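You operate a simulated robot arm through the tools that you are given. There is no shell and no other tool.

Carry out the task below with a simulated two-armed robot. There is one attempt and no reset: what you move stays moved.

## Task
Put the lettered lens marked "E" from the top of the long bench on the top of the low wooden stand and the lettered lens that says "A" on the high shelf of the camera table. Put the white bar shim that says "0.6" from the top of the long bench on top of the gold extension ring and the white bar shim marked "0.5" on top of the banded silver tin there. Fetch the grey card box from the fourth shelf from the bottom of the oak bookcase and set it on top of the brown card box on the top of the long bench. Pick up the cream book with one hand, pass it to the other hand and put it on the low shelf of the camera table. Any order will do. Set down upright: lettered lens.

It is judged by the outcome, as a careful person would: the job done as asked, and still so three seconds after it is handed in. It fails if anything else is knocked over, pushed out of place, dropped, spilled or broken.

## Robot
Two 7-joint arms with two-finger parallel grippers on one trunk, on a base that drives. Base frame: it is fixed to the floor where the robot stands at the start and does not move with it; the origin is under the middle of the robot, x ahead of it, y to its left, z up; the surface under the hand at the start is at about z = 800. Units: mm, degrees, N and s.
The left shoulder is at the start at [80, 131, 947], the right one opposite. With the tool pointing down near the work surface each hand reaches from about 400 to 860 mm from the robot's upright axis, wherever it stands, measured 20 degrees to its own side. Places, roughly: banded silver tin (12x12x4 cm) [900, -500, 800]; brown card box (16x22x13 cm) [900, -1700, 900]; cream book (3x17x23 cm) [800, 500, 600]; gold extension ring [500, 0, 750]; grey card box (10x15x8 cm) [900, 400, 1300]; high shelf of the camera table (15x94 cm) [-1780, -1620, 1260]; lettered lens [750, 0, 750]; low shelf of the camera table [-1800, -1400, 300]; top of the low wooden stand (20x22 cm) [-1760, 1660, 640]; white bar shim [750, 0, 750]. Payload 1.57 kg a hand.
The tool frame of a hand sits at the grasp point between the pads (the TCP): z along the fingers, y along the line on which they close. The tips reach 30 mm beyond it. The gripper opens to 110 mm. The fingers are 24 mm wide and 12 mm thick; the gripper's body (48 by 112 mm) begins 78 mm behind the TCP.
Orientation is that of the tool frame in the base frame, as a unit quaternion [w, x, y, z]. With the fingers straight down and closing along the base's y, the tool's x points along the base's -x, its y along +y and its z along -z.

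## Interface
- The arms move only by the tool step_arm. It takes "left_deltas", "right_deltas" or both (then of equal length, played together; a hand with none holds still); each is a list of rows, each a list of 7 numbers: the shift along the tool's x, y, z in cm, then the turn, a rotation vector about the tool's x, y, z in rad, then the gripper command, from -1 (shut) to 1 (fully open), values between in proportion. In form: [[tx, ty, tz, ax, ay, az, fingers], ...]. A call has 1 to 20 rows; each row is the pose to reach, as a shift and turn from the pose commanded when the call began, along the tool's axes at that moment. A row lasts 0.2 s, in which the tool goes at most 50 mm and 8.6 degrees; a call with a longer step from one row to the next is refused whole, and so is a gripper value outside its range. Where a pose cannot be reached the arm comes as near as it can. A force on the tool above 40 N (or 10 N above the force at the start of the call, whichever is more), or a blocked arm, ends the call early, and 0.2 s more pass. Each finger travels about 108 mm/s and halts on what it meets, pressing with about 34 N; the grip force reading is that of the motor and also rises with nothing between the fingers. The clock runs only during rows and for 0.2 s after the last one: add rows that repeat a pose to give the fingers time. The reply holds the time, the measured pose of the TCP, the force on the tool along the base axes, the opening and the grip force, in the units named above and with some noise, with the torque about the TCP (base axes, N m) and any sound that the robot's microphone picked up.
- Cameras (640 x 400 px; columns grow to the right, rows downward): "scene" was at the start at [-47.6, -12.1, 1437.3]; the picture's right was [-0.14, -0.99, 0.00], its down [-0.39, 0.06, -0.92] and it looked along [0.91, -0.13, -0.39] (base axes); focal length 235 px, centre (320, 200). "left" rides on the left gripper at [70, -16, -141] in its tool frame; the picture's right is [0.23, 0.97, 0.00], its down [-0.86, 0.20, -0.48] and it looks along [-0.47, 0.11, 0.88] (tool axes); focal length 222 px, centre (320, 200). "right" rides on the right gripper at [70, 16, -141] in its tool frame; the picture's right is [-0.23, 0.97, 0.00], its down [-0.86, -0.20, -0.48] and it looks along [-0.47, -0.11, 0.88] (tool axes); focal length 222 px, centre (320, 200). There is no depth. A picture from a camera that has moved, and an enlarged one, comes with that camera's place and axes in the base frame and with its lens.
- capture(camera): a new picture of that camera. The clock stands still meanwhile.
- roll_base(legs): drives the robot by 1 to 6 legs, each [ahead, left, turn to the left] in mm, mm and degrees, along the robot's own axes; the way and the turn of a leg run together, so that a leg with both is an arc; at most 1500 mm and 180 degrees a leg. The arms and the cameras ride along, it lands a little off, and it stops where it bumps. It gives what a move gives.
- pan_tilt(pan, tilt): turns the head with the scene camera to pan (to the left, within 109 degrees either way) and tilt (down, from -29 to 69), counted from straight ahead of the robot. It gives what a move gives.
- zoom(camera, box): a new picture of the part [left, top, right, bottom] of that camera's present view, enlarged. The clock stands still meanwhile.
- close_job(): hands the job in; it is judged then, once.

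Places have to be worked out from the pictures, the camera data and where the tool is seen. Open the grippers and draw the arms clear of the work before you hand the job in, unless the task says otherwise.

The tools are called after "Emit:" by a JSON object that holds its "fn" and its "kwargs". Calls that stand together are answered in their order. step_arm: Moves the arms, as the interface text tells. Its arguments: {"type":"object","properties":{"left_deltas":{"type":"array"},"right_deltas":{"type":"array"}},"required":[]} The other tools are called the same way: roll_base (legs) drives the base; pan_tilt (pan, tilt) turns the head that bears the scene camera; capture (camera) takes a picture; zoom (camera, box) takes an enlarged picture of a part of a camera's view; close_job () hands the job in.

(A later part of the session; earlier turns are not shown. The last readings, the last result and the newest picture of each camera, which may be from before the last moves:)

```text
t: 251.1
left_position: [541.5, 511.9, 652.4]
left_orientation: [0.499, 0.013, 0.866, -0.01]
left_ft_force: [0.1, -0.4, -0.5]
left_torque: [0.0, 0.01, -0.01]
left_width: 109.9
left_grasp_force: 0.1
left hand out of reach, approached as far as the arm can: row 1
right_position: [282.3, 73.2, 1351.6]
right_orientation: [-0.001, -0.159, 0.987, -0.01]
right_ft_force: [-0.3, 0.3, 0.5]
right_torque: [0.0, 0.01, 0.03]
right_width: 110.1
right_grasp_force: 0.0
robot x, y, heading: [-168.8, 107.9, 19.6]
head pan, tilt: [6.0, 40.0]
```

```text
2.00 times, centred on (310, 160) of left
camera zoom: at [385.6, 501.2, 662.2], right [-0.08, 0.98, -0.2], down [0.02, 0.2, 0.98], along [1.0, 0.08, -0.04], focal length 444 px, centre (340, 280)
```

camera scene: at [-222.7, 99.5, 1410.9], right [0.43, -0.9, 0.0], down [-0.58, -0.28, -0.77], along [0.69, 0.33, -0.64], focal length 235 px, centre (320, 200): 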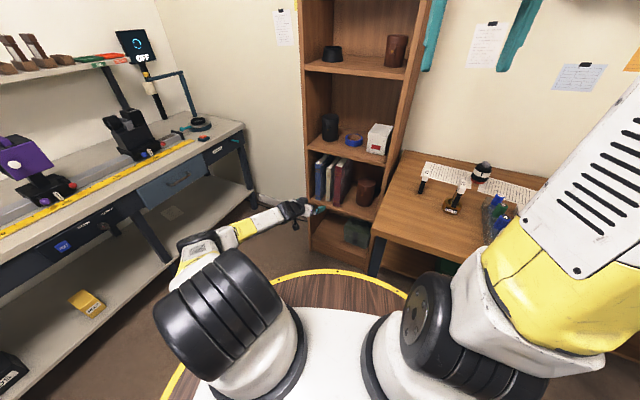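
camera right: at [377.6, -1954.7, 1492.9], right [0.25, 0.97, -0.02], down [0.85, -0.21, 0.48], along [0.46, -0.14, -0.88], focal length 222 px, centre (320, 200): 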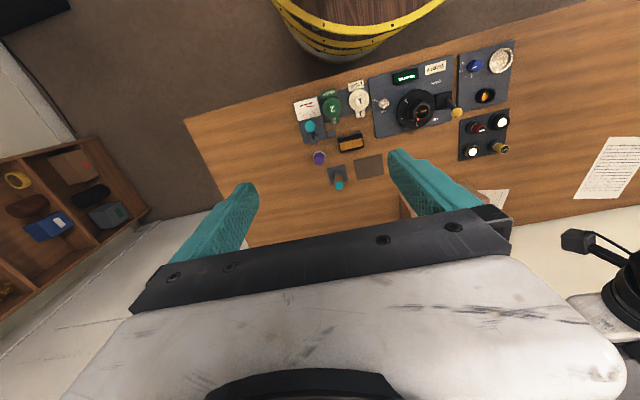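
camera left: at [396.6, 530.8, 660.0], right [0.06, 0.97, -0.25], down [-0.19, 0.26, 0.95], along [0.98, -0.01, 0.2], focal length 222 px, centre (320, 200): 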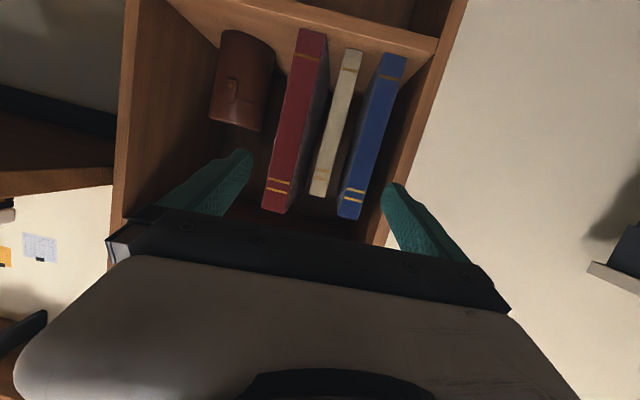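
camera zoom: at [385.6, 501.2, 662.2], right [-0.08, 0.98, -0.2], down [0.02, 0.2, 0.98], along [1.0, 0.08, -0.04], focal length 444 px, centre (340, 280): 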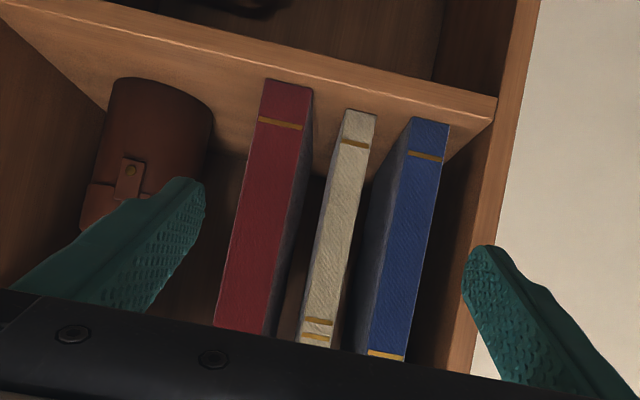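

Book at z≈650 is centred at y≈521 with 28 mm gaps each side. Square the yaw, narrow the opening to 44 mm, and roll the base forward ~150 mm in x.

Emit:
{"fn": "step_arm", "kwargs": {"left_deltas": [[0, 0, 0, -0.0285, 0, -0.0165, 0.3], [0, 0, 0, -0.0285, 0, -0.0165, -0.2], [0, 0, 0, -0.0285, 0, -0.0165, -0.2], [0, 0, 0, -0.0285, 0, -0.0165, -0.2]]}}

Emit:
{"fn": "roll_base", "kwargs": {"legs": [[141, -50, 0]]}}

Emit:
{"fn": "capture", "kwargs": {"camera": "left"}}

Emit:
{"fn": "zoom", "kwargs": {"camera": "left", "box": [220, 60, 400, 260]}}

Emit:
{"fn": "capture", "kwargs": {"camera": "scene"}}

```text
t: 252.1
left_position: [542.5, 512.4, 652.7]
left_orientation: [0.499, -0.002, 0.866, -0.001]
left_ft_force: [0.0, 0.0, -0.1]
left_torque: [0.0, 0.04, -0.03]
left_width: 43.9
left_grasp_force: 0.2
right_position: [282.2, 74.6, 1351.7]
right_orientation: [-0.002, -0.158, 0.987, -0.009]
right_ft_force: [0.3, 0.4, 0.2]
right_torque: [0.0, -0.01, 0.0]
right_width: 109.7
right_grasp_force: 0.1
robot x, y, heading: [-170.0, 113.1, 20.1]
head pan, tilt: [6.0, 40.0]
```

```text
t: 253.5
left_position: [693.2, 512.1, 652.4]
left_orientation: [0.5, -0.001, 0.866, -0.002]
left_ft_force: [0.0, 0.9, 0.0]
left_torque: [0.03, 0.01, 0.01]
left_width: 44.0
left_grasp_force: 0.0
right_position: [432.6, 74.0, 1351.9]
right_orientation: [-0.001, -0.159, 0.987, -0.01]
right_ft_force: [0.8, 0.0, -0.1]
right_torque: [-0.02, 0.01, -0.03]
right_width: 110.3
right_grasp_force: 0.0
robot x, y, heading: [-18.2, 108.0, 19.7]
head pan, tilt: [6.0, 40.0]
```

```text
taken
camera left: at [537.1, 496.2, 662.0], right [-0.12, 0.97, -0.2], down [0.01, 0.2, 0.98], along [0.99, 0.11, -0.04], focal length 222 px, centre (320, 200)
```

left: 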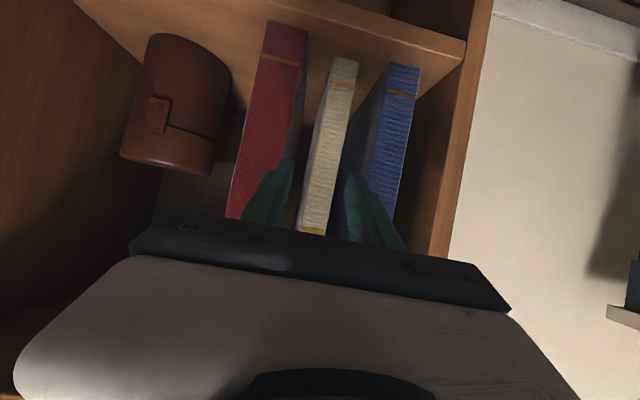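

```text
2.00 times, centred on (310, 160) of left
camera zoom: at [537.1, 496.2, 662.0], right [-0.12, 0.97, -0.2], down [0.01, 0.2, 0.98], along [0.99, 0.11, -0.04], focal length 444 px, centre (340, 280)
```

zoom: 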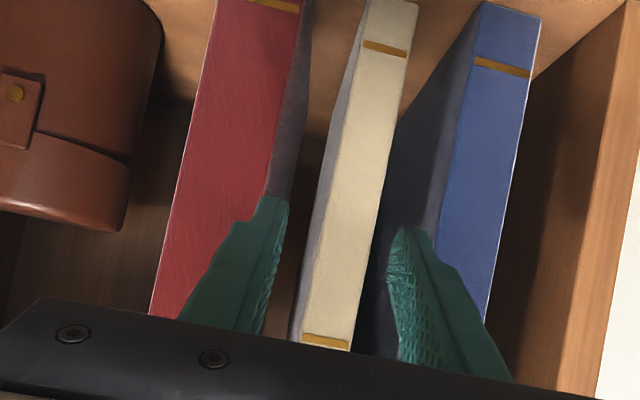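

```text
taken
camera scene: at [-72.1, 100.1, 1410.9], right [0.43, -0.9, 0.0], down [-0.58, -0.28, -0.77], along [0.69, 0.33, -0.64], focal length 235 px, centre (320, 200)
```

scene: 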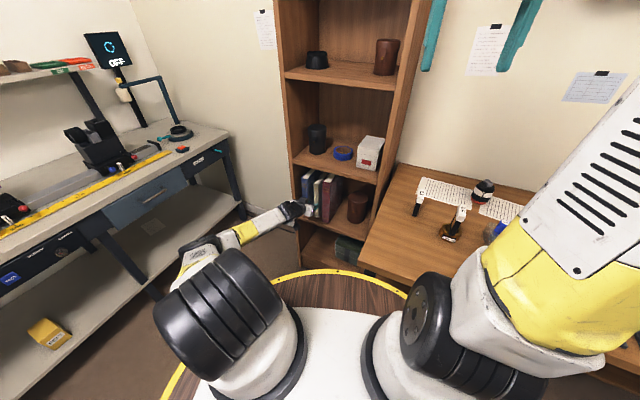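

Fine-tune: book centre y≈519.5 in the hand frame. Shift +7.4 mm, narrow to 40 mm, advance 45 mm, and check.

Emit:
{"fn": "step_arm", "kwargs": {"left_deltas": [[0, 0.74, 0, 0, 0, 0, -0.27], [-1.1, 0.74, 1.95, 0, 0, 0, -0.27], [-2.25, 0.74, 3.9, 0, 0, 0, -0.27], [-2.25, 0.74, 3.9, 0, 0, 0, -0.27]]}}

Emit:
{"fn": "zoom", "kwargs": {"camera": "left", "box": [220, 60, 400, 260]}}

```text
t: 254.5
left_position: [738.9, 521.1, 651.2]
left_orientation: [0.499, -0.001, 0.866, -0.002]
left_ft_force: [-0.5, -0.4, 0.5]
left_torque: [-0.01, -0.02, -0.01]
left_width: 40.3
left_grasp_force: 0.1
right_position: [433.1, 74.3, 1351.6]
right_orientation: [0.0, -0.158, 0.987, -0.01]
right_ft_force: [-0.7, 0.4, -0.3]
right_torque: [-0.01, 0.0, -0.01]
right_width: 110.2
right_grasp_force: 0.1
robot x, y, heading: [-18.5, 108.2, 19.8]
head pan, tilt: [6.0, 40.0]
```

```text
2.00 times, centred on (310, 160) of left
camera zoom: at [582.5, 504.2, 662.3], right [-0.12, 0.97, -0.2], down [0.01, 0.2, 0.98], along [0.99, 0.11, -0.04], focal length 444 px, centre (340, 280)
```

zoom: 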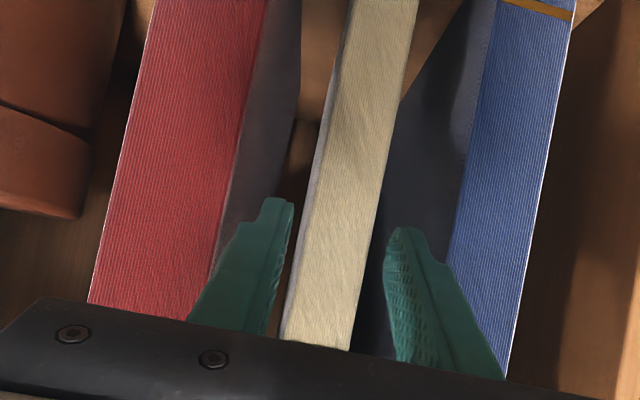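

Fingers are cleanly in the gaps. Advance the remaining 41 mm and close.

Emit:
{"fn": "step_arm", "kwargs": {"left_deltas": [[-1.05, 0, 1.8, 0, 0, 0, -0.27], [-2.05, 0, 3.55, 0, 0, 0, -0.27], [-2.05, 0, 3.55, 0, 0, 0, -0.27]]}}

Emit:
{"fn": "zoom", "kwargs": {"camera": "left", "box": [220, 60, 400, 260]}}

```text
t: 255.3
left_position: [779.9, 520.4, 652.3]
left_orientation: [0.5, -0.001, 0.866, -0.001]
left_ft_force: [0.0, 0.4, 0.0]
left_torque: [-0.03, -0.01, -0.01]
left_width: 40.2
left_grasp_force: 0.0
right_position: [433.4, 74.0, 1350.8]
right_orientation: [-0.001, -0.159, 0.987, -0.01]
right_ft_force: [0.6, -0.3, 0.4]
right_torque: [-0.01, 0.01, -0.04]
right_width: 110.2
right_grasp_force: 0.0
robot x, y, heading: [-15.7, 110.6, 19.7]
head pan, tilt: [6.0, 40.0]
```

```text
2.00 times, centred on (310, 160) of left
camera zoom: at [623.8, 503.5, 662.1], right [-0.12, 0.97, -0.2], down [0.01, 0.2, 0.98], along [0.99, 0.11, -0.04], focal length 444 px, centre (340, 280)
```

zoom: 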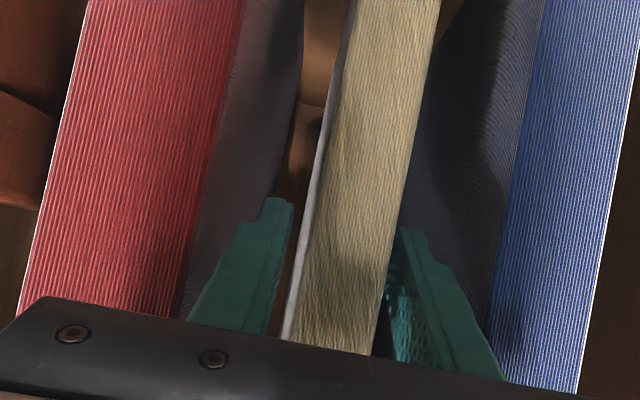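

Close on the book and draw it straight out 60 mm while it still rests on the shelf.

Emit:
{"fn": "step_arm", "kwargs": {"left_deltas": [[0, 0, 0, 0, 0, 0, -0.6], [0, 0, 0, 0, 0, 0, -1], [0, 0, 0, 0, 0, 0, -1]]}}

Emit:
{"fn": "step_arm", "kwargs": {"left_deltas": [[0.4, 0, -1.5, 0, 0, 0, -1], [1.15, 0, -3, 0, 0, 0, -1], [1.9, 0, -4.5, 0, 0, 0, -1], [2.7, 0, -5.8, 0, 0, 0, -1]]}}

Emit:
{"fn": "capture", "kwargs": {"camera": "left"}}

Emit:
{"fn": "zoom", "kwargs": {"camera": "scene", "box": [250, 120, 410, 280]}}

```text
t: 256.1
left_position: [779.3, 520.6, 652.2]
left_orientation: [0.5, -0.002, 0.866, -0.001]
left_ft_force: [2.0, -0.9, 1.0]
left_torque: [0.1, -0.11, -0.08]
left_width: 27.9
left_grasp_force: 33.8
right_position: [433.8, 73.7, 1352.4]
right_orientation: [-0.001, -0.158, 0.987, -0.01]
right_ft_force: [-0.6, 0.4, 0.8]
right_torque: [-0.02, 0.01, -0.02]
right_width: 110.1
right_grasp_force: 0.1
robot x, y, heading: [-16.4, 109.1, 19.5]
head pan, tilt: [6.0, 40.0]
```

```text
t: 257.1
left_position: [715.5, 520.6, 657.7]
left_orientation: [0.499, -0.002, 0.867, 0.0]
left_ft_force: [0.5, -0.2, -5.7]
left_torque: [0.03, 0.49, -0.02]
left_width: 28.0
left_grasp_force: 33.5
right_position: [433.3, 73.7, 1351.3]
right_orientation: [-0.002, -0.159, 0.987, -0.011]
right_ft_force: [-0.4, 0.6, 1.3]
right_torque: [0.02, -0.02, 0.01]
right_width: 110.2
right_grasp_force: 0.0
robot x, y, heading: [-18.0, 110.5, 19.5]
head pan, tilt: [6.0, 40.0]
```

```text
taken
camera left: at [559.6, 504.1, 667.8], right [-0.12, 0.97, -0.2], down [0.02, 0.2, 0.98], along [0.99, 0.11, -0.04], focal length 222 px, centre (320, 200)
```

left: 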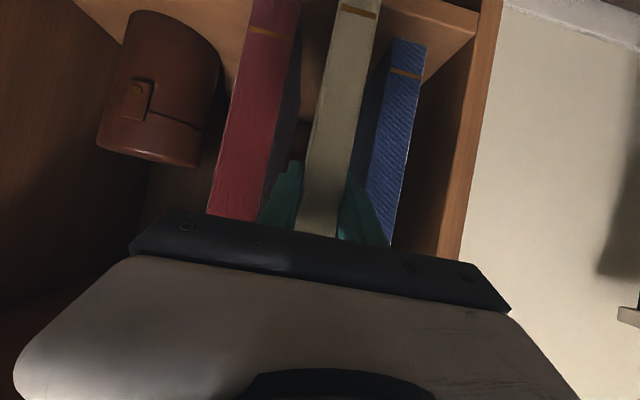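

```text
2.50 times, centred on (330, 200) of scene
camera zoom: at [-71.7, 100.2, 1410.9], right [0.43, -0.9, 0.0], down [-0.58, -0.28, -0.77], along [0.69, 0.33, -0.64], focal length 587 px, centre (295, 200)
```

zoom: 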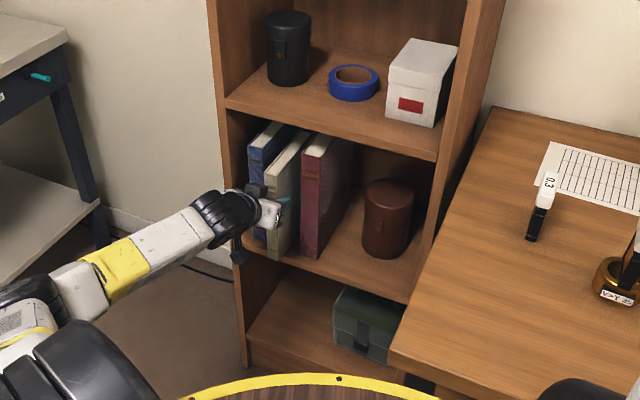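

Book pulled 64 mm out and just lifted (≈6 N). Lower it back to rest, then regrip deeper.

Emit:
{"fn": "step_arm", "kwargs": {"left_deltas": [[0.26, 0, 0.15, 0, 0, 0, -1], [0.45, 0, 0.26, 0, 0, 0, -1], [0.45, 0, 0.26, 0, 0, 0, -1]]}}

```text
t: 257.9
left_position: [714.7, 521.0, 651.8]
left_orientation: [0.499, -0.002, 0.867, -0.001]
left_ft_force: [-0.3, -0.5, -5.8]
left_torque: [0.01, 0.43, -0.01]
left_width: 28.0
left_grasp_force: 34.1
right_position: [433.4, 74.2, 1351.3]
right_orientation: [-0.001, -0.159, 0.987, -0.009]
right_ft_force: [0.2, 0.4, 0.6]
right_torque: [-0.02, -0.01, -0.03]
right_width: 109.9
right_grasp_force: 0.1
robot x, y, heading: [-16.0, 107.9, 19.7]
head pan, tilt: [6.0, 40.0]
```

Emit:
{"fn": "step_arm", "kwargs": {"left_deltas": [[0.1, 0, 0.06, 0, 0, 0, -1], [0.1, 0, 0.06, 0, 0, 0, -1]]}}

Emit:
{"fn": "step_arm", "kwargs": {"left_deltas": [[0.1, 0, 0.06, 0, 0, 0, -1], [0.1, 0, 0.06, 0, 0, 0, -1]]}}

Emit:
{"fn": "step_arm", "kwargs": {"left_deltas": [[0.1, 0, 0.06, 0, 0, 0, -1], [0.1, 0, 0.06, 0, 0, 0, -1]]}}

```text
t: 258.5
left_position: [716.2, 520.6, 651.7]
left_orientation: [0.5, -0.002, 0.866, -0.001]
left_ft_force: [-3.7, -1.2, 2.8]
left_torque: [0.05, 0.84, 0.02]
left_width: 28.1
left_grasp_force: 34.1
right_position: [432.4, 74.1, 1350.2]
right_orientation: [-0.001, -0.158, 0.987, -0.01]
right_ft_force: [0.0, -0.2, 0.2]
right_torque: [0.0, 0.01, -0.02]
right_width: 110.4
right_grasp_force: 0.0
robot x, y, heading: [-19.0, 104.8, 19.5]
head pan, tilt: [6.0, 40.0]
```

```text
t: 259.1
left_position: [715.0, 519.4, 652.1]
left_orientation: [0.501, -0.001, 0.866, -0.002]
left_ft_force: [-6.4, -1.2, 16.4]
left_torque: [0.26, 0.56, 0.15]
left_width: 27.7
left_grasp_force: 34.0
right_position: [431.1, 73.5, 1352.8]
right_orientation: [-0.001, -0.158, 0.987, -0.009]
right_ft_force: [0.1, 0.4, -0.9]
right_torque: [0.04, 0.02, 0.02]
right_width: 109.8
right_grasp_force: 0.1
robot x, y, heading: [-14.4, 107.2, 19.6]
head pan, tilt: [6.0, 40.0]
```

```text
t: 259.7
left_position: [715.9, 520.8, 652.2]
left_orientation: [0.502, 0.0, 0.865, -0.001]
left_ft_force: [-5.1, 0.2, 28.0]
left_torque: [0.25, -0.15, 0.38]
left_width: 28.1
left_grasp_force: 33.9
right_position: [431.7, 72.3, 1351.7]
right_orientation: [0.0, -0.159, 0.987, -0.01]
right_ft_force: [0.5, -0.1, -1.0]
right_torque: [-0.04, 0.01, 0.02]
right_width: 110.1
right_grasp_force: 0.1
robot x, y, heading: [-16.9, 104.9, 19.7]
head pan, tilt: [6.0, 40.0]
```

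Resting on the shelf. Ease up, open to 40 mm, and look before advancing.

Emit:
{"fn": "step_arm", "kwargs": {"left_deltas": [[-0.17, 0, -0.1, 0, 0, 0, -1], [-0.17, 0, -0.1, 0, 0, 0, -0.4], [-0.17, 0, -0.1, 0, 0, 0, -0.27], [-0.17, 0, -0.1, 0, 0, 0, -0.27]]}}

Emit:
{"fn": "zoom", "kwargs": {"camera": "left", "box": [220, 60, 400, 260]}}

Emit:
{"fn": "zoom", "kwargs": {"camera": "scene", "box": [250, 120, 410, 280]}}

```text
t: 260.7
left_position: [715.5, 519.9, 650.2]
left_orientation: [0.499, -0.001, 0.866, -0.001]
left_ft_force: [-0.5, 0.2, 0.4]
left_torque: [0.01, 0.01, 0.0]
left_width: 40.2
left_grasp_force: 0.1
right_position: [433.5, 75.5, 1351.5]
right_orientation: [-0.001, -0.159, 0.987, -0.01]
right_ft_force: [-0.1, -0.1, -0.3]
right_torque: [-0.01, -0.02, 0.02]
right_width: 109.9
right_grasp_force: 0.0
robot x, y, heading: [-16.4, 110.1, 19.5]
head pan, tilt: [6.0, 40.0]
```

```text
2.00 times, centred on (310, 160) of left
camera zoom: at [559.5, 503.6, 660.5], right [-0.12, 0.97, -0.2], down [0.02, 0.2, 0.98], along [0.99, 0.11, -0.04], focal length 444 px, centre (340, 280)
```

zoom: 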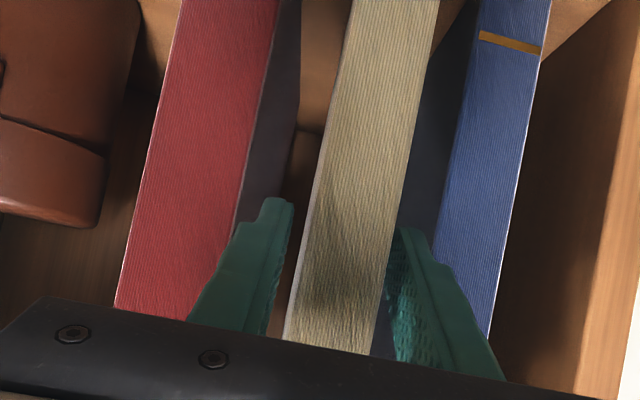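

```text
2.50 times, centred on (330, 200) of scene
camera zoom: at [-72.0, 100.1, 1410.9], right [0.43, -0.9, 0.0], down [-0.58, -0.28, -0.77], along [0.69, 0.33, -0.64], focal length 587 px, centre (295, 200)
```

zoom: 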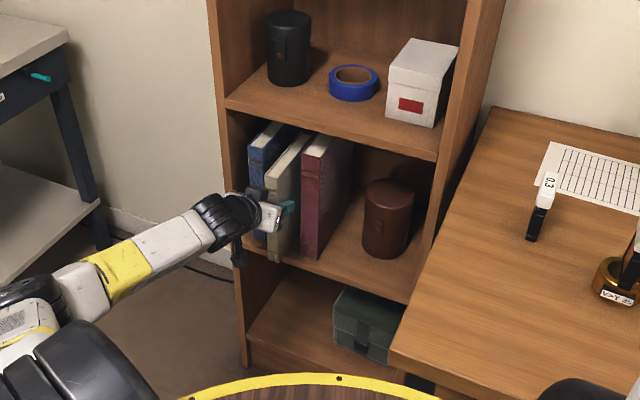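

Advance 42 mm deeper and close again.

Emit:
{"fn": "step_arm", "kwargs": {"left_deltas": [[0, 0.15, 0, 0, 0, 0, -0.27], [-0.7, 0.15, 1.2, 0, 0, 0, -0.27], [-1.4, 0.15, 2.4, 0, 0, 0, -0.27], [-2.1, 0.15, 3.64, 0, 0, 0, -0.27], [-2.1, 0.15, 3.64, 0, 0, 0, -1], [-2.1, 0.15, 3.64, 0, 0, 0, -1], [-2.1, 0.15, 3.64, 0, 0, 0, -1]]}}

Emit:
{"fn": "zoom", "kwargs": {"camera": "scene", "box": [250, 120, 410, 280]}}

```text
t: 262.3
left_position: [757.8, 521.8, 651.3]
left_orientation: [0.499, -0.001, 0.867, -0.002]
left_ft_force: [-1.1, -1.8, 2.1]
left_torque: [-0.18, -0.36, -0.31]
left_width: 28.1
left_grasp_force: 34.2
right_position: [432.6, 74.5, 1352.1]
right_orientation: [-0.002, -0.157, 0.988, -0.01]
right_ft_force: [0.3, 0.6, 0.5]
right_torque: [0.03, 0.02, -0.01]
right_width: 109.9
right_grasp_force: 0.0
robot x, y, heading: [-18.1, 106.4, 19.7]
head pan, tilt: [6.0, 40.0]
```

```text
2.50 times, centred on (330, 200) of scene
camera zoom: at [-72.1, 100.0, 1410.9], right [0.43, -0.9, 0.0], down [-0.58, -0.28, -0.77], along [0.69, 0.33, -0.64], focal length 587 px, centre (295, 200)
```

zoom: 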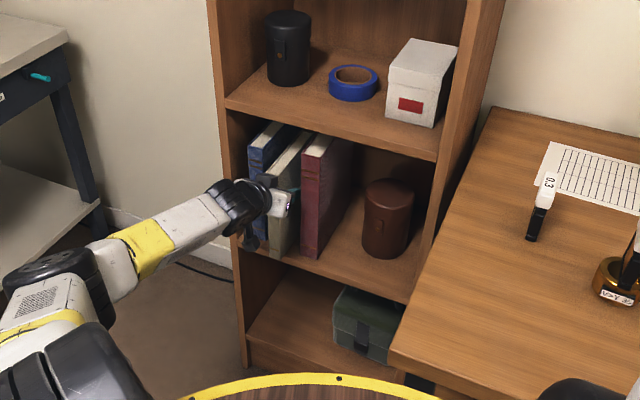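

Gripped ~60 mm deep. Lift 15 mm and withdraw by backing the base straight along −x.

Emit:
{"fn": "step_arm", "kwargs": {"left_deltas": [[-0.65, 0, -0.38, 0, 0, 0, -1], [-1.3, 0, -0.75, 0, 0, 0, -1], [-1.3, 0, -0.75, 0, 0, 0, -1]]}}

Emit:
{"fn": "roll_base", "kwargs": {"legs": [[-170, 61, 0]]}}

Emit:
{"fn": "capture", "kwargs": {"camera": "left"}}

Emit:
{"fn": "capture", "kwargs": {"camera": "scene"}}

```text
t: 263.1
left_position: [757.3, 522.2, 664.7]
left_orientation: [0.499, -0.001, 0.867, -0.001]
left_ft_force: [0.0, -0.8, -6.9]
left_torque: [0.01, 0.27, 0.0]
left_width: 28.0
left_grasp_force: 33.5
right_position: [432.3, 74.6, 1351.6]
right_orientation: [-0.002, -0.158, 0.987, -0.011]
right_ft_force: [0.2, 0.1, -0.6]
right_torque: [-0.04, -0.01, -0.01]
right_width: 110.2
right_grasp_force: 0.1
robot x, y, heading: [-18.6, 110.9, 19.3]
head pan, tilt: [6.0, 40.0]
```

```text
t: 264.6
left_position: [577.2, 522.4, 664.7]
left_orientation: [0.499, -0.001, 0.866, -0.002]
left_ft_force: [0.5, -0.4, -7.9]
left_torque: [0.02, 0.29, -0.03]
left_width: 28.1
left_grasp_force: 34.5
right_position: [253.8, 75.7, 1351.2]
right_orientation: [-0.002, -0.158, 0.987, -0.01]
right_ft_force: [-0.2, -1.0, 0.2]
right_torque: [-0.02, -0.04, 0.0]
right_width: 109.9
right_grasp_force: 0.0
robot x, y, heading: [-196.5, 111.4, 19.6]
head pan, tilt: [6.0, 40.0]
```

```text
taken
camera left: at [421.0, 506.2, 675.5], right [-0.12, 0.97, -0.2], down [0.01, 0.2, 0.98], along [0.99, 0.11, -0.04], focal length 222 px, centre (320, 200)
```

left: 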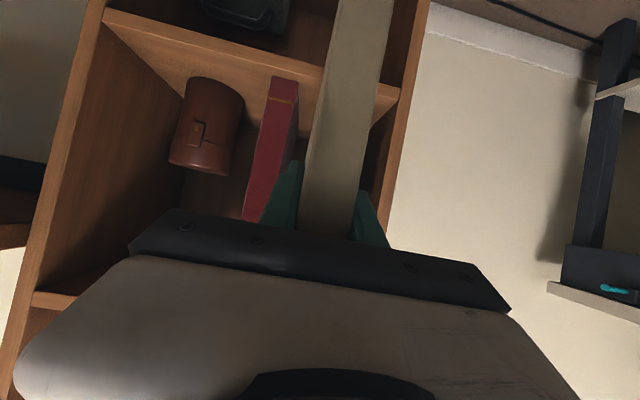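

```text
taken
camera scene: at [-252.1, 101.1, 1410.9], right [0.43, -0.9, 0.0], down [-0.58, -0.28, -0.77], along [0.69, 0.33, -0.64], focal length 235 px, centre (320, 200)
```

scene: 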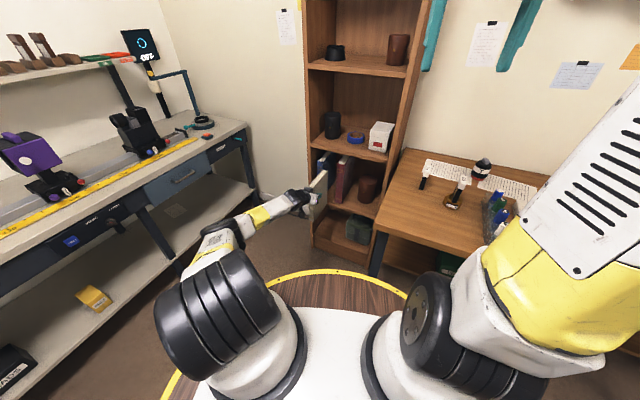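

Book is out (≈7.4 N). I back away into open floor and raise the book for the handover.

Emit:
{"fn": "roll_base", "kwargs": {"legs": [[-420, 0, 0]]}}

Emit:
{"fn": "step_arm", "kwargs": {"left_deltas": [[-3.9, 0, -2.3, 0, 0, 0, -1], [-7.8, 0, -4.5, 0, 0, 0, -1], [-11.7, 0, -6.8, 0, 0, 0, -1], [-15.6, 0, -9, 0, 0, 0, -1], [-19.5, 0, -11.3, 0, 0, 0, -1], [-23.4, 0, -13.5, 0, 0, 0, -1], [-27.3, 0, -15.8, 0, 0, 0, -1]]}}

Emit:
{"fn": "pan_tilt", "kwargs": {"pan": 0, "tilt": 25}}

Emit:
{"fn": "capture", "kwargs": {"camera": "scene"}}

```text
t: 267.2
left_position: [180.6, 381.0, 664.8]
left_orientation: [0.499, -0.001, 0.866, -0.001]
left_ft_force: [0.9, 0.3, -7.2]
left_torque: [0.02, 0.29, -0.01]
left_width: 28.3
left_grasp_force: 34.2
right_position: [-145.2, -65.6, 1352.0]
right_orientation: [-0.002, -0.157, 0.988, -0.01]
right_ft_force: [0.4, 0.8, -1.0]
right_torque: [0.0, -0.01, 0.03]
right_width: 110.1
right_grasp_force: 0.0
robot x, y, heading: [-594.6, -30.3, 19.4]
head pan, tilt: [6.0, 40.0]
```

```text
t: 268.8
left_position: [178.9, 382.4, 979.3]
left_orientation: [0.499, -0.001, 0.867, -0.001]
left_ft_force: [-0.8, 1.1, -8.4]
left_torque: [0.0, 0.2, 0.01]
left_width: 27.9
left_grasp_force: 34.6
right_position: [-143.6, -66.7, 1351.0]
right_orientation: [-0.002, -0.158, 0.987, -0.01]
right_ft_force: [0.8, -0.1, 0.1]
right_torque: [-0.01, 0.07, 0.0]
right_width: 110.3
right_grasp_force: 0.1
robot x, y, heading: [-599.4, -27.4, 19.6]
head pan, tilt: [6.0, 40.0]
```

```text
t: 269.6
left_position: [179.3, 381.7, 979.0]
left_orientation: [0.499, -0.001, 0.867, -0.002]
left_ft_force: [-0.3, 0.2, -6.8]
left_torque: [0.02, 0.24, -0.02]
left_width: 27.6
left_grasp_force: 33.6
right_position: [-144.5, -65.3, 1352.4]
right_orientation: [-0.001, -0.156, 0.988, -0.01]
right_ft_force: [-0.2, -0.5, 0.5]
right_torque: [-0.03, 0.0, -0.02]
right_width: 110.1
right_grasp_force: 0.0
robot x, y, heading: [-598.1, -30.2, 19.4]
head pan, tilt: [0.0, 25.0]
```

```text
taken
camera scene: at [-639.6, -45.2, 1434.1], right [0.33, -0.94, 0.0], down [-0.4, -0.14, -0.91], along [0.85, 0.3, -0.42], focal length 235 px, centre (320, 200)
```

scene: 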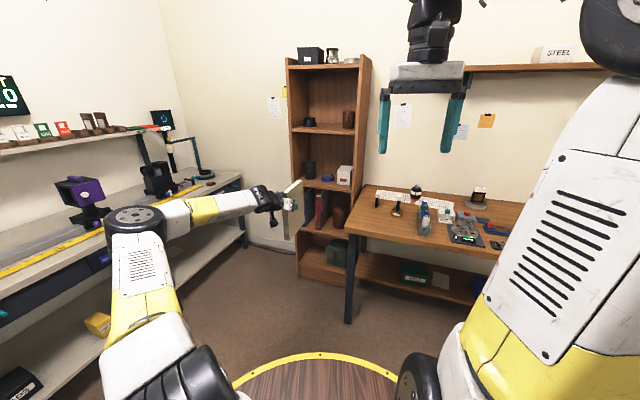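

Now test the handover pose: bring the left hand inward and yaw it toward the right (azimuth ≈ −55° first).

Emit:
{"fn": "step_arm", "kwargs": {"left_deltas": [[1.5, -2.3, -2.6, 0.088, 0, 0.051, -1], [3.1, -4.7, -5.3, 0.176, 0, 0.102, -1], [4.6, -7, -8, 0.264, 0, 0.152, -1], [6.1, -9.3, -10.6, 0.352, 0, 0.203, -1], [7.7, -11.7, -13.2, 0.44, 0, 0.254, -1], [9.2, -14, -15.9, 0.528, 0, 0.305, -1], [9.2, -14, -15.9, 0.528, 0, 0.305, -1]]}}

Emit:
{"fn": "capture", "kwargs": {"camera": "scene"}}

```text
t: 271.1
left_position: [-3.7, 240.4, 982.0]
left_orientation: [0.477, 0.26, 0.826, -0.152]
left_ft_force: [-0.5, 1.2, -7.0]
left_torque: [0.16, 0.22, 0.03]
left_width: 28.0
left_grasp_force: 34.7
right_position: [-145.3, -67.2, 1351.3]
right_orientation: [-0.001, -0.157, 0.988, -0.011]
right_ft_force: [0.8, -0.6, 1.1]
right_torque: [-0.02, -0.04, 0.0]
right_width: 110.0
right_grasp_force: 0.0
robot x, y, heading: [-597.6, -30.2, 19.7]
head pan, tilt: [0.0, 25.0]
```

```text
taken
camera scene: at [-639.7, -45.3, 1434.2], right [0.33, -0.94, 0.0], down [-0.4, -0.14, -0.91], along [0.85, 0.3, -0.42], focal length 235 px, centre (320, 200)
```

scene: 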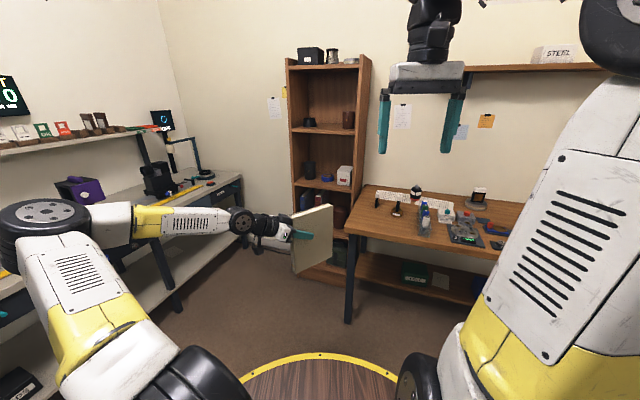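

Works well. Continue to azimuth −90° (book plane across the body).

Emit:
{"fn": "step_arm", "kwargs": {"left_deltas": [[0.1, -0.8, -0.2, 0.088, 0, 0.051, -1], [0.3, -1.6, -0.5, 0.176, 0, 0.102, -1], [0.4, -2.5, -0.7, 0.264, 0, 0.152, -1], [0.55, -3.3, -1, 0.352, 0, 0.203, -1], [0.7, -4.1, -1.2, 0.44, 0, 0.254, -1], [0.84, -4.9, -1.5, 0.528, 0, 0.305, -1], [0.84, -4.9, -1.5, 0.528, 0, 0.305, -1]]}}

Emit:
{"fn": "capture", "kwargs": {"camera": "scene"}}

```text
t: 272.8
left_position: [-45.4, 210.8, 981.4]
left_orientation: [0.41, 0.496, 0.709, -0.288]
left_ft_force: [0.1, -0.5, -7.2]
left_torque: [0.24, 0.1, 0.02]
left_width: 28.0
left_grasp_force: 34.1
right_position: [-145.6, -65.9, 1351.1]
right_orientation: [-0.001, -0.158, 0.987, -0.01]
right_ft_force: [0.3, 0.4, 0.8]
right_torque: [-0.01, -0.03, 0.03]
right_width: 109.7
right_grasp_force: 0.0
robot x, y, heading: [-594.0, -30.0, 19.7]
head pan, tilt: [0.0, 25.0]
```

```text
taken
camera scene: at [-639.7, -45.3, 1434.2], right [0.33, -0.94, 0.0], down [-0.4, -0.14, -0.91], along [0.85, 0.3, -0.42], focal length 235 px, centre (320, 200)
```

scene: 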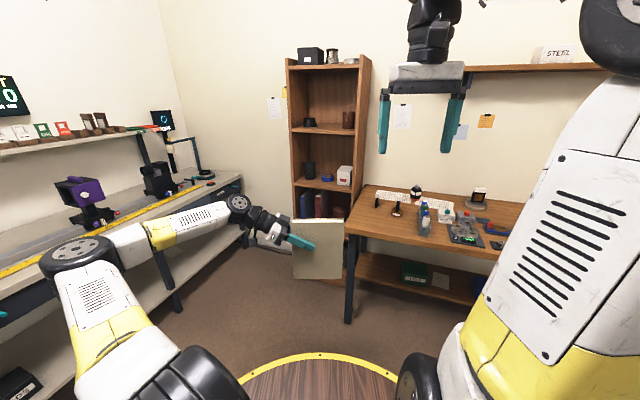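

The book is presented across the body. Now prepare the right hand: yaw it ~+92° (pointing left) while moving down to the right of the book.

Emit:
{"fn": "step_arm", "kwargs": {"right_deltas": [[-0.7, 0, 0.8, 0, 0, -0.133, 1], [-1.5, 0, 1.6, 0, 0, -0.267, 1], [-2.2, 0, 2.5, 0, 0, -0.4, 1], [-3, -0.1, 3.3, 0, 0, -0.533, 1], [-3.7, -0.1, 4.2, 0, 0, -0.667, 1], [-4.5, -0.1, 5, 0, 0, -0.8, 1], [-5.2, -0.1, 5.8, 0, 0, -0.933, 1], [-5.9, -0.1, 6.7, 0, 0, -1.067, 1], [-6.7, -0.2, 7.5, 0, 0, -1.2, 1], [-7.4, -0.2, 8.3, 0, 0, -1.333, 1], [-8.2, -0.2, 9.2, 0, 0, -1.467, 1], [-8.9, -0.2, 10, 0, 0, -1.6, 1]]}}

Emit:
{"fn": "capture", "kwargs": {"camera": "scene"}}

Emit:
{"fn": "capture", "kwargs": {"camera": "right"}}

```text
t: 275.4
left_position: [-44.3, 211.4, 981.5]
left_orientation: [0.41, 0.495, 0.71, -0.288]
left_ft_force: [0.4, -1.0, -6.1]
left_torque: [0.24, 0.05, 0.03]
left_width: 27.7
left_grasp_force: 33.6
right_position: [-59.4, -43.3, 1251.2]
right_orientation: [0.008, 0.819, -0.574, 0.007]
right_ft_force: [-0.2, 0.1, 0.0]
right_torque: [-0.04, -0.03, 0.01]
right_width: 110.3
right_grasp_force: 0.1
robot x, y, heading: [-594.5, -33.4, 19.6]
head pan, tilt: [0.0, 25.0]
```

```text
taken
camera scene: at [-639.8, -45.3, 1434.2], right [0.33, -0.94, 0.0], down [-0.4, -0.14, -0.91], along [0.85, 0.3, -0.42], focal length 235 px, centre (320, 200)
```

scene: 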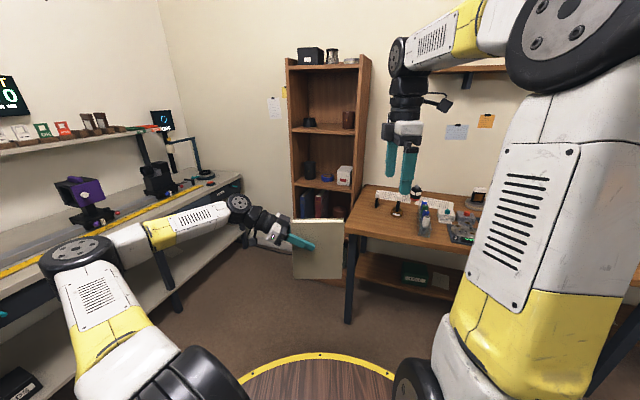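

```text
taken
camera right: at [-51.1, -111.3, 1393.2], right [-0.99, -0.12, 0.0], down [-0.1, 0.88, 0.46], along [-0.06, 0.46, -0.89], focal length 222 px, centre (320, 200)
```

right: 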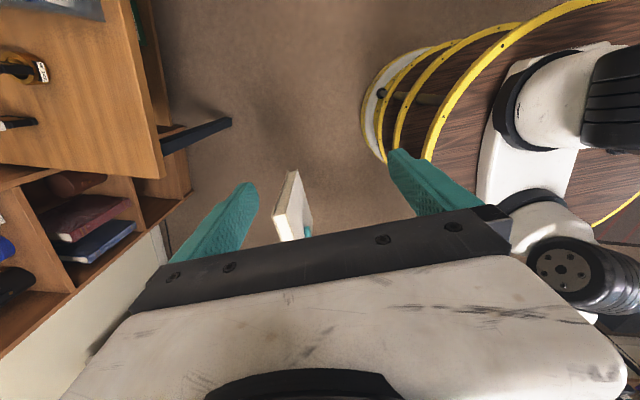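

Right hand is oriented. Now tilt it 45° toward the book and move to a pre-grasp 170 mm back along its axis.

Emit:
{"fn": "step_arm", "kwargs": {"right_deltas": [[-0.8, -1.7, 1.7, 0, -0.131, 0, 1], [-1.6, -3.3, 3.3, 0, -0.262, 0, 1], [-2.5, -5, 5, 0, -0.393, 0, 1], [-3.3, -6.7, 6.7, 0, -0.524, 0, 1], [-4.1, -8.3, 8.3, 0, -0.655, 0, 1], [-4.9, -10, 10, 0, -0.785, 0, 1], [-4.9, -10, 10, 0, -0.785, 0, 1]]}}

Emit:
{"fn": "capture", "kwargs": {"camera": "right"}}

Emit:
{"fn": "capture", "kwargs": {"camera": "scene"}}

Emit:
{"fn": "capture", "kwargs": {"camera": "left"}}

```text
t: 276.9
left_position: [-45.6, 210.3, 981.4]
left_orientation: [0.41, 0.495, 0.71, -0.287]
left_ft_force: [0.8, -0.5, -6.8]
left_torque: [0.24, 0.12, -0.01]
left_width: 27.7
left_grasp_force: 33.8
right_position: [18.1, 36.9, 1149.5]
right_orientation: [-0.213, 0.758, -0.534, -0.308]
right_ft_force: [-0.5, 0.1, 0.5]
right_torque: [0.02, 0.01, 0.02]
right_width: 110.1
right_grasp_force: 0.1
robot x, y, heading: [-593.9, -26.7, 19.4]
head pan, tilt: [0.0, 25.0]
```

```text
taken
camera right: at [53.1, -109.1, 1203.5], right [-0.97, -0.17, 0.16], down [0.1, 0.34, 0.94], along [-0.22, 0.93, -0.31], focal length 222 px, centre (320, 200)
```

right: 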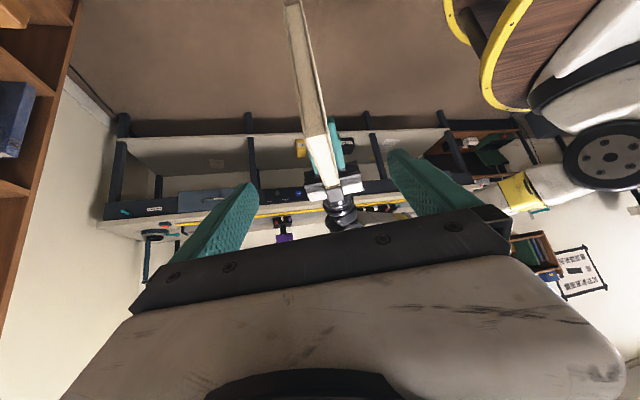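

```text
taken
camera scene: at [-639.7, -45.3, 1434.2], right [0.33, -0.94, 0.0], down [-0.4, -0.14, -0.91], along [0.85, 0.3, -0.42], focal length 235 px, centre (320, 200)
```

scene: 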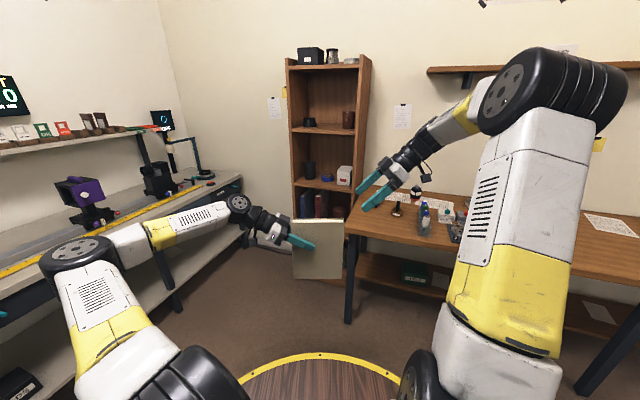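

```text
taken
camera left: at [-113.0, 353.0, 991.4], right [0.88, 0.44, -0.2], down [0.19, 0.06, 0.98], along [0.44, -0.9, -0.03], focal length 222 px, centre (320, 200)
```

left: 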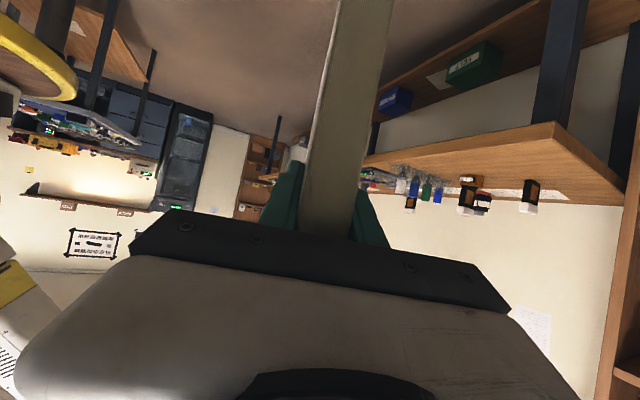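

Geometry checks out (book plane aligned to 1 mm). Advance the right hand 168 mm along its axis with a 50 mm opening.

Emit:
{"fn": "step_arm", "kwargs": {"right_deltas": [[0, 0, 0, 0, 0, 0, 0.2], [-0.1, 0, 3, 0, 0, 0, -0.09], [-0.2, 0, 6.5, 0, 0, 0, -0.09], [-0.3, 0, 10, 0, 0, 0, -0.09], [-0.4, 0, 13.5, 0, 0, 0, -0.09], [-0.44, 0, 15, 0, 0, 0, -0.09], [-0.44, 0, 15, 0, 0, 0, -0.09]]}}

Emit:
{"fn": "capture", "kwargs": {"camera": "right"}}

Emit:
{"fn": "zoom", "kwargs": {"camera": "scene", "box": [230, 140, 450, 300]}}

```text
t: 278.6
left_position: [-45.4, 210.9, 982.2]
left_orientation: [0.41, 0.495, 0.71, -0.288]
left_ft_force: [-0.1, 0.3, -7.5]
left_torque: [0.23, 0.09, -0.04]
left_width: 28.1
left_grasp_force: 34.3
right_position: [-17.7, 137.2, 1044.2]
right_orientation: [-0.213, 0.758, -0.534, -0.308]
right_ft_force: [-0.2, 0.0, 0.8]
right_torque: [0.0, 0.02, -0.01]
right_width: 50.1
right_grasp_force: 0.1
robot x, y, heading: [-599.3, -28.7, 19.2]
head pan, tilt: [0.0, 25.0]
```

```text
taken
camera right: at [15.5, -8.9, 1097.9], right [-0.97, -0.17, 0.16], down [0.1, 0.34, 0.94], along [-0.22, 0.93, -0.31], focal length 222 px, centre (320, 200)
```

right: 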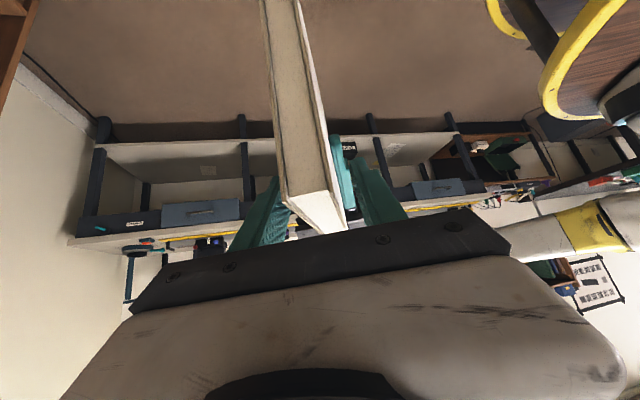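

```text
2.50 times, centred on (340, 220) of scene
camera zoom: at [-639.6, -45.3, 1434.2], right [0.33, -0.94, 0.0], down [-0.4, -0.14, -0.91], along [0.85, 0.3, -0.42], focal length 587 px, centre (270, 150)
```

zoom: 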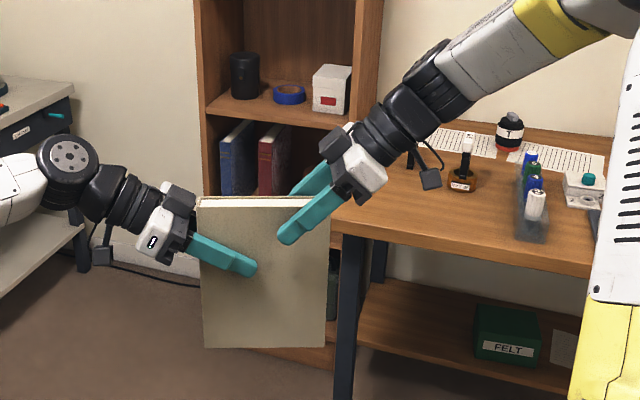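

Both hands straddle the book without interference. Advance 10 mm more, then close the right hand.

Emit:
{"fn": "step_arm", "kwargs": {"right_deltas": [[0, 0, 1, 0, 0, 0, -0.09], [0, 0, 1, 0, 0, 0, -0.4], [0, 0, 1, 0, 0, 0, -0.7], [0, 0, 1, 0, 0, 0, -1], [0, 0, 1, 0, 0, 0, -1]]}}

Emit:
{"fn": "zoom", "kwargs": {"camera": "scene", "box": [230, 140, 450, 300]}}

```text
t: 279.8
left_position: [-44.6, 210.2, 981.7]
left_orientation: [0.409, 0.497, 0.709, -0.289]
left_ft_force: [-9.4, -3.0, -2.3]
left_torque: [0.15, -0.04, -1.26]
left_width: 28.0
left_grasp_force: 33.8
right_position: [-21.3, 142.6, 1035.0]
right_orientation: [-0.213, 0.758, -0.535, -0.306]
right_ft_force: [8.6, 2.0, -0.7]
right_torque: [-0.06, -0.46, 0.61]
right_width: 28.0
right_grasp_force: 33.5
robot x, y, heading: [-592.8, -28.5, 19.5]
head pan, tilt: [0.0, 25.0]
```

```text
2.50 times, centred on (340, 220) of scene
camera zoom: at [-639.6, -45.3, 1434.2], right [0.33, -0.94, 0.0], down [-0.4, -0.14, -0.91], along [0.85, 0.3, -0.42], focal length 587 px, centre (270, 150)
```

zoom: 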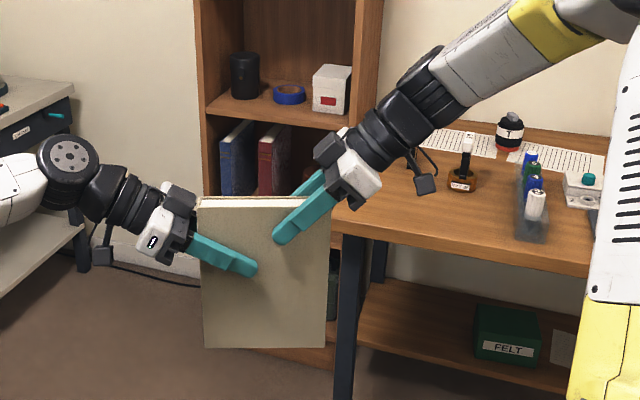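

Right has the book (28 mm, 33 N). Release with the left hand and withdraw it along its axis.

Emit:
{"fn": "step_arm", "kwargs": {"left_deltas": [[0, 0, 0, 0, 0, 0, -0.6], [0, 0, 0, 0, 0, 0, -0.2], [0, 0, 0, 0, 0, 0, 0.1], [0, 0, -2, 0, 0, 0, 0.1], [0, 0, -6, 0, 0, 0, 0.1], [0, 0, -10, 0, 0, 0, 0.2], [0, 0, -14, 0, 0, 0, 0.4]]}}

Emit:
{"fn": "capture", "kwargs": {"camera": "scene"}}

Emit:
{"fn": "capture", "kwargs": {"camera": "right"}}

```text
t: 281.4
left_position: [-86.0, 324.4, 1050.6]
left_orientation: [0.409, 0.496, 0.71, -0.288]
left_ft_force: [0.0, -0.2, 0.6]
left_torque: [0.0, 0.01, -0.03]
left_width: 77.0
left_grasp_force: 0.1
right_position: [-21.2, 141.6, 1036.9]
right_orientation: [-0.213, 0.757, -0.535, -0.307]
right_ft_force: [0.3, -0.8, -0.6]
right_torque: [-0.21, -0.08, 0.01]
right_width: 27.7
right_grasp_force: 33.7
robot x, y, heading: [-594.2, -35.5, 19.2]
head pan, tilt: [0.0, 25.0]
```

```text
taken
camera scene: at [-639.4, -45.3, 1434.2], right [0.33, -0.94, 0.0], down [-0.4, -0.14, -0.91], along [0.85, 0.3, -0.42], focal length 235 px, centre (320, 200)
```

scene: 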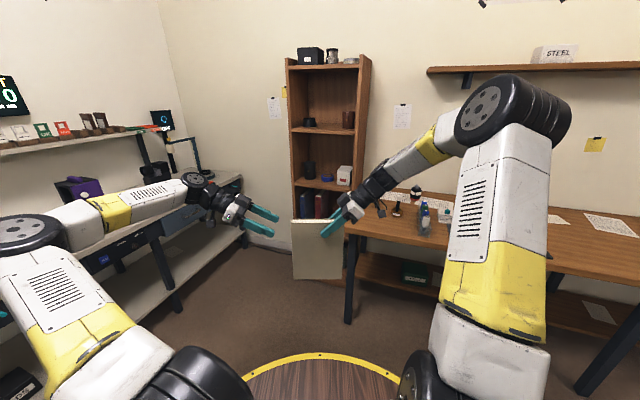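

```text
taken
camera right: at [13.7, -2.8, 1090.3], right [-0.97, -0.17, 0.16], down [0.1, 0.34, 0.94], along [-0.22, 0.93, -0.31], focal length 222 px, centre (320, 200)
```

right: 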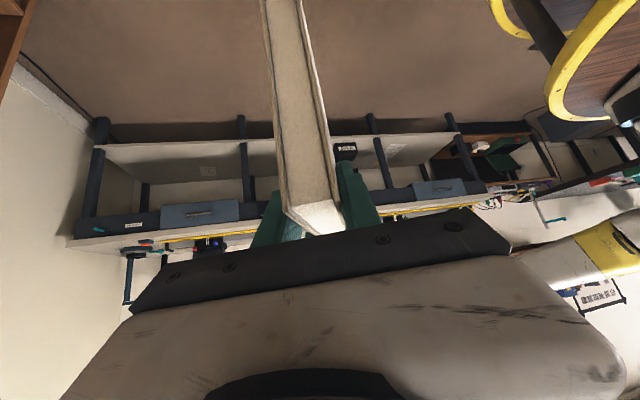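

The right hand now holds the book alone. Swing it to point ahead (body azimuth +20°) while the left hand retreats.

Emit:
{"fn": "step_arm", "kwargs": {"right_deltas": [[0.8, -1.4, -0.8, 0.094, 0, 0.098, -1], [1.6, -2.7, -1.6, 0.189, 0, 0.195, -1], [2.4, -4.1, -2.3, 0.283, 0, 0.293, -1], [3.2, -5.4, -3.1, 0.377, 0, 0.391, -1], [4.1, -6.8, -3.9, 0.472, 0, 0.488, -1], [4.9, -8.1, -4.7, 0.566, 0, 0.586, -1], [5.7, -9.5, -5.4, 0.66, 0, 0.684, -1], [6.5, -10.8, -6.2, 0.755, 0, 0.781, -1], [7.3, -12.2, -7, 0.849, 0, 0.879, -1], [7.3, -12.2, -7, 0.849, 0, 0.879, -1]], "left_deltas": [[0, 0, -1.5, 0, 0, 0, 1], [0, 0, -3, 0, 0, 0, 1], [0, 0, -4.5, 0, 0, 0, 1], [0, 0, -6, 0, 0, 0, 1], [0, 0, -7.5, 0, 0, 0, 1], [0, 0, -9, 0, 0, 0, 1], [0, 0, -10, 0, 0, 0, 1], [0, 0, -10, 0, 0, 0, 1], [0, 0, -10, 0, 0, 0, 1], [0, 0, -10, 0, 0, 0, 1]]}}

Emit:
{"fn": "capture", "kwargs": {"camera": "scene"}}

Emit:
{"fn": "capture", "kwargs": {"camera": "right"}}

```text
t: 283.6
left_position: [-116.2, 406.9, 1100.9]
left_orientation: [0.41, 0.496, 0.71, -0.288]
left_ft_force: [0.2, 0.4, 0.6]
left_torque: [0.02, 0.01, -0.02]
left_width: 110.1
left_grasp_force: 0.1
right_position: [128.0, 88.6, 1035.3]
right_orientation: [0.349, -0.315, 0.873, 0.126]
right_ft_force: [-0.4, -0.5, -0.1]
right_torque: [-0.16, 0.21, 0.01]
right_width: 27.8
right_grasp_force: 34.9
robot x, y, heading: [-595.5, -31.6, 19.3]
head pan, tilt: [0.0, 25.0]
```

```text
taken
camera scene: at [-639.6, -45.3, 1434.2], right [0.33, -0.94, 0.0], down [-0.4, -0.14, -0.91], along [0.85, 0.3, -0.42], focal length 235 px, centre (320, 200)
```

scene: 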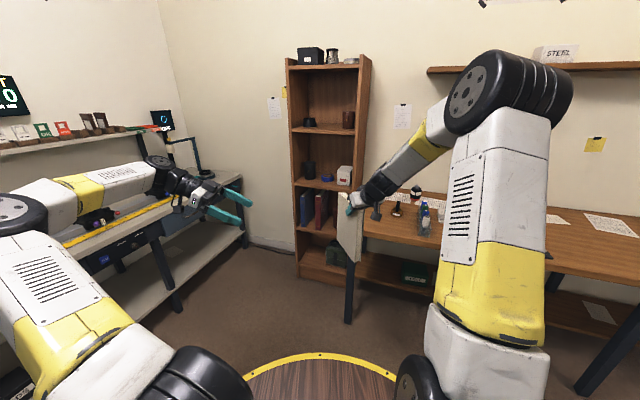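

```text
taken
camera right: at [3.4, 6.2, 1090.2], right [-0.49, 0.85, 0.16], down [0.35, 0.03, 0.94], along [0.8, 0.52, -0.31], focal length 222 px, centre (320, 200)
```

right: 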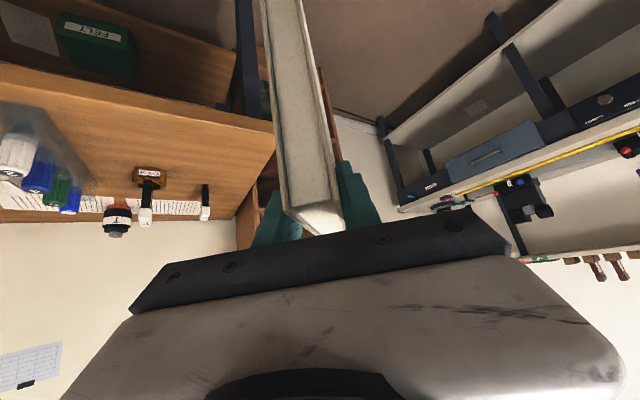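

Book swings freely in the right hand. Fold the left arm back to a neutral high pose.

Emit:
{"fn": "step_arm", "kwargs": {"left_deltas": [[-1.8, -0.7, -0.5, -0.124, 0, -0.071, 1], [-3.6, -1.4, -0.9, -0.247, 0, -0.143, 1], [-5.5, -2.1, -1.4, -0.371, 0, -0.214, 1], [-7.3, -2.8, -1.9, -0.494, 0, -0.285, 1], [-9.1, -3.5, -2.4, -0.618, 0, -0.357, 1], [-10.9, -4.2, -2.8, -0.742, 0, -0.428, 1], [-12.7, -4.9, -3.3, -0.865, 0, -0.5, 1], [-14.5, -5.6, -3.8, -0.989, 0, -0.571, 1], [-16.4, -6.3, -4.3, -1.113, 0, -0.642, 1], [-18.2, -7, -4.7, -1.236, 0, -0.714, 1], [-20, -7.7, -5.2, -1.36, 0, -0.785, 1]]}}

Emit:
{"fn": "step_arm", "kwargs": {"left_deltas": [[0, 0, 0, 0, 0.131, 0, 1], [0, 0, 0, 0, 0.262, 0, 1], [0, 0, 0, 0, 0.393, 0, 1], [0, 0, 0, 0, 0.524, 0, 1], [0, 0, 0, 0, 0.655, 0, 1], [0, 0, 0, 0, 0.786, 0, 1], [0, 0, 0, 0, 0.917, 0, 1], [0, 0, 0, 0, 1.047, 0, 1]]}}

Emit:
{"fn": "capture", "kwargs": {"camera": "scene"}}

```text
t: 285.9
left_position: [-169.9, 328.3, 1302.1]
left_orientation: [0.491, -0.151, 0.854, 0.086]
left_ft_force: [0.0, -0.5, 0.3]
left_torque: [-0.01, -0.01, 0.05]
left_width: 110.1
left_grasp_force: 0.1
right_position: [127.3, 87.7, 1035.2]
right_orientation: [0.349, -0.316, 0.873, 0.126]
right_ft_force: [-0.2, -1.2, 0.3]
right_torque: [-0.18, 0.2, 0.0]
right_width: 27.7
right_grasp_force: 34.0
robot x, y, heading: [-588.6, -31.7, 19.4]
head pan, tilt: [0.0, 25.0]
```

```text
t: 287.8
left_position: [-170.5, 328.7, 1301.2]
left_orientation: [-0.002, -0.175, 0.985, -0.002]
left_ft_force: [-1.3, 1.0, -0.4]
left_torque: [0.01, 0.0, 0.03]
left_width: 110.1
left_grasp_force: 0.1
right_position: [126.9, 88.5, 1035.3]
right_orientation: [0.349, -0.316, 0.873, 0.126]
right_ft_force: [0.5, -0.3, -0.2]
right_torque: [-0.17, 0.2, 0.02]
right_width: 27.8
right_grasp_force: 33.9
robot x, y, heading: [-596.8, -27.4, 19.8]
head pan, tilt: [0.0, 25.0]
```

```text
taken
camera scene: at [-639.9, -45.4, 1434.2], right [0.33, -0.94, 0.0], down [-0.4, -0.14, -0.91], along [0.85, 0.3, -0.42], focal length 235 px, centre (320, 200)
```

scene: 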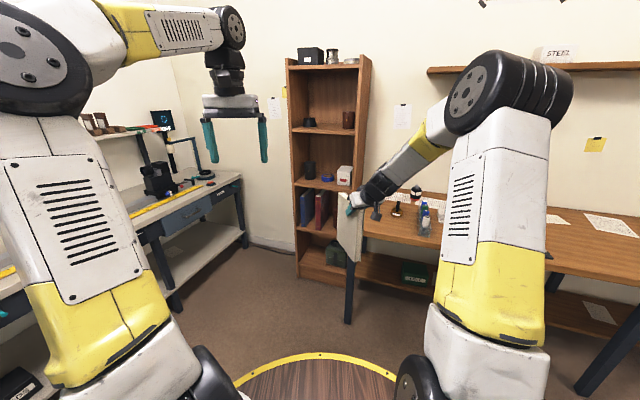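

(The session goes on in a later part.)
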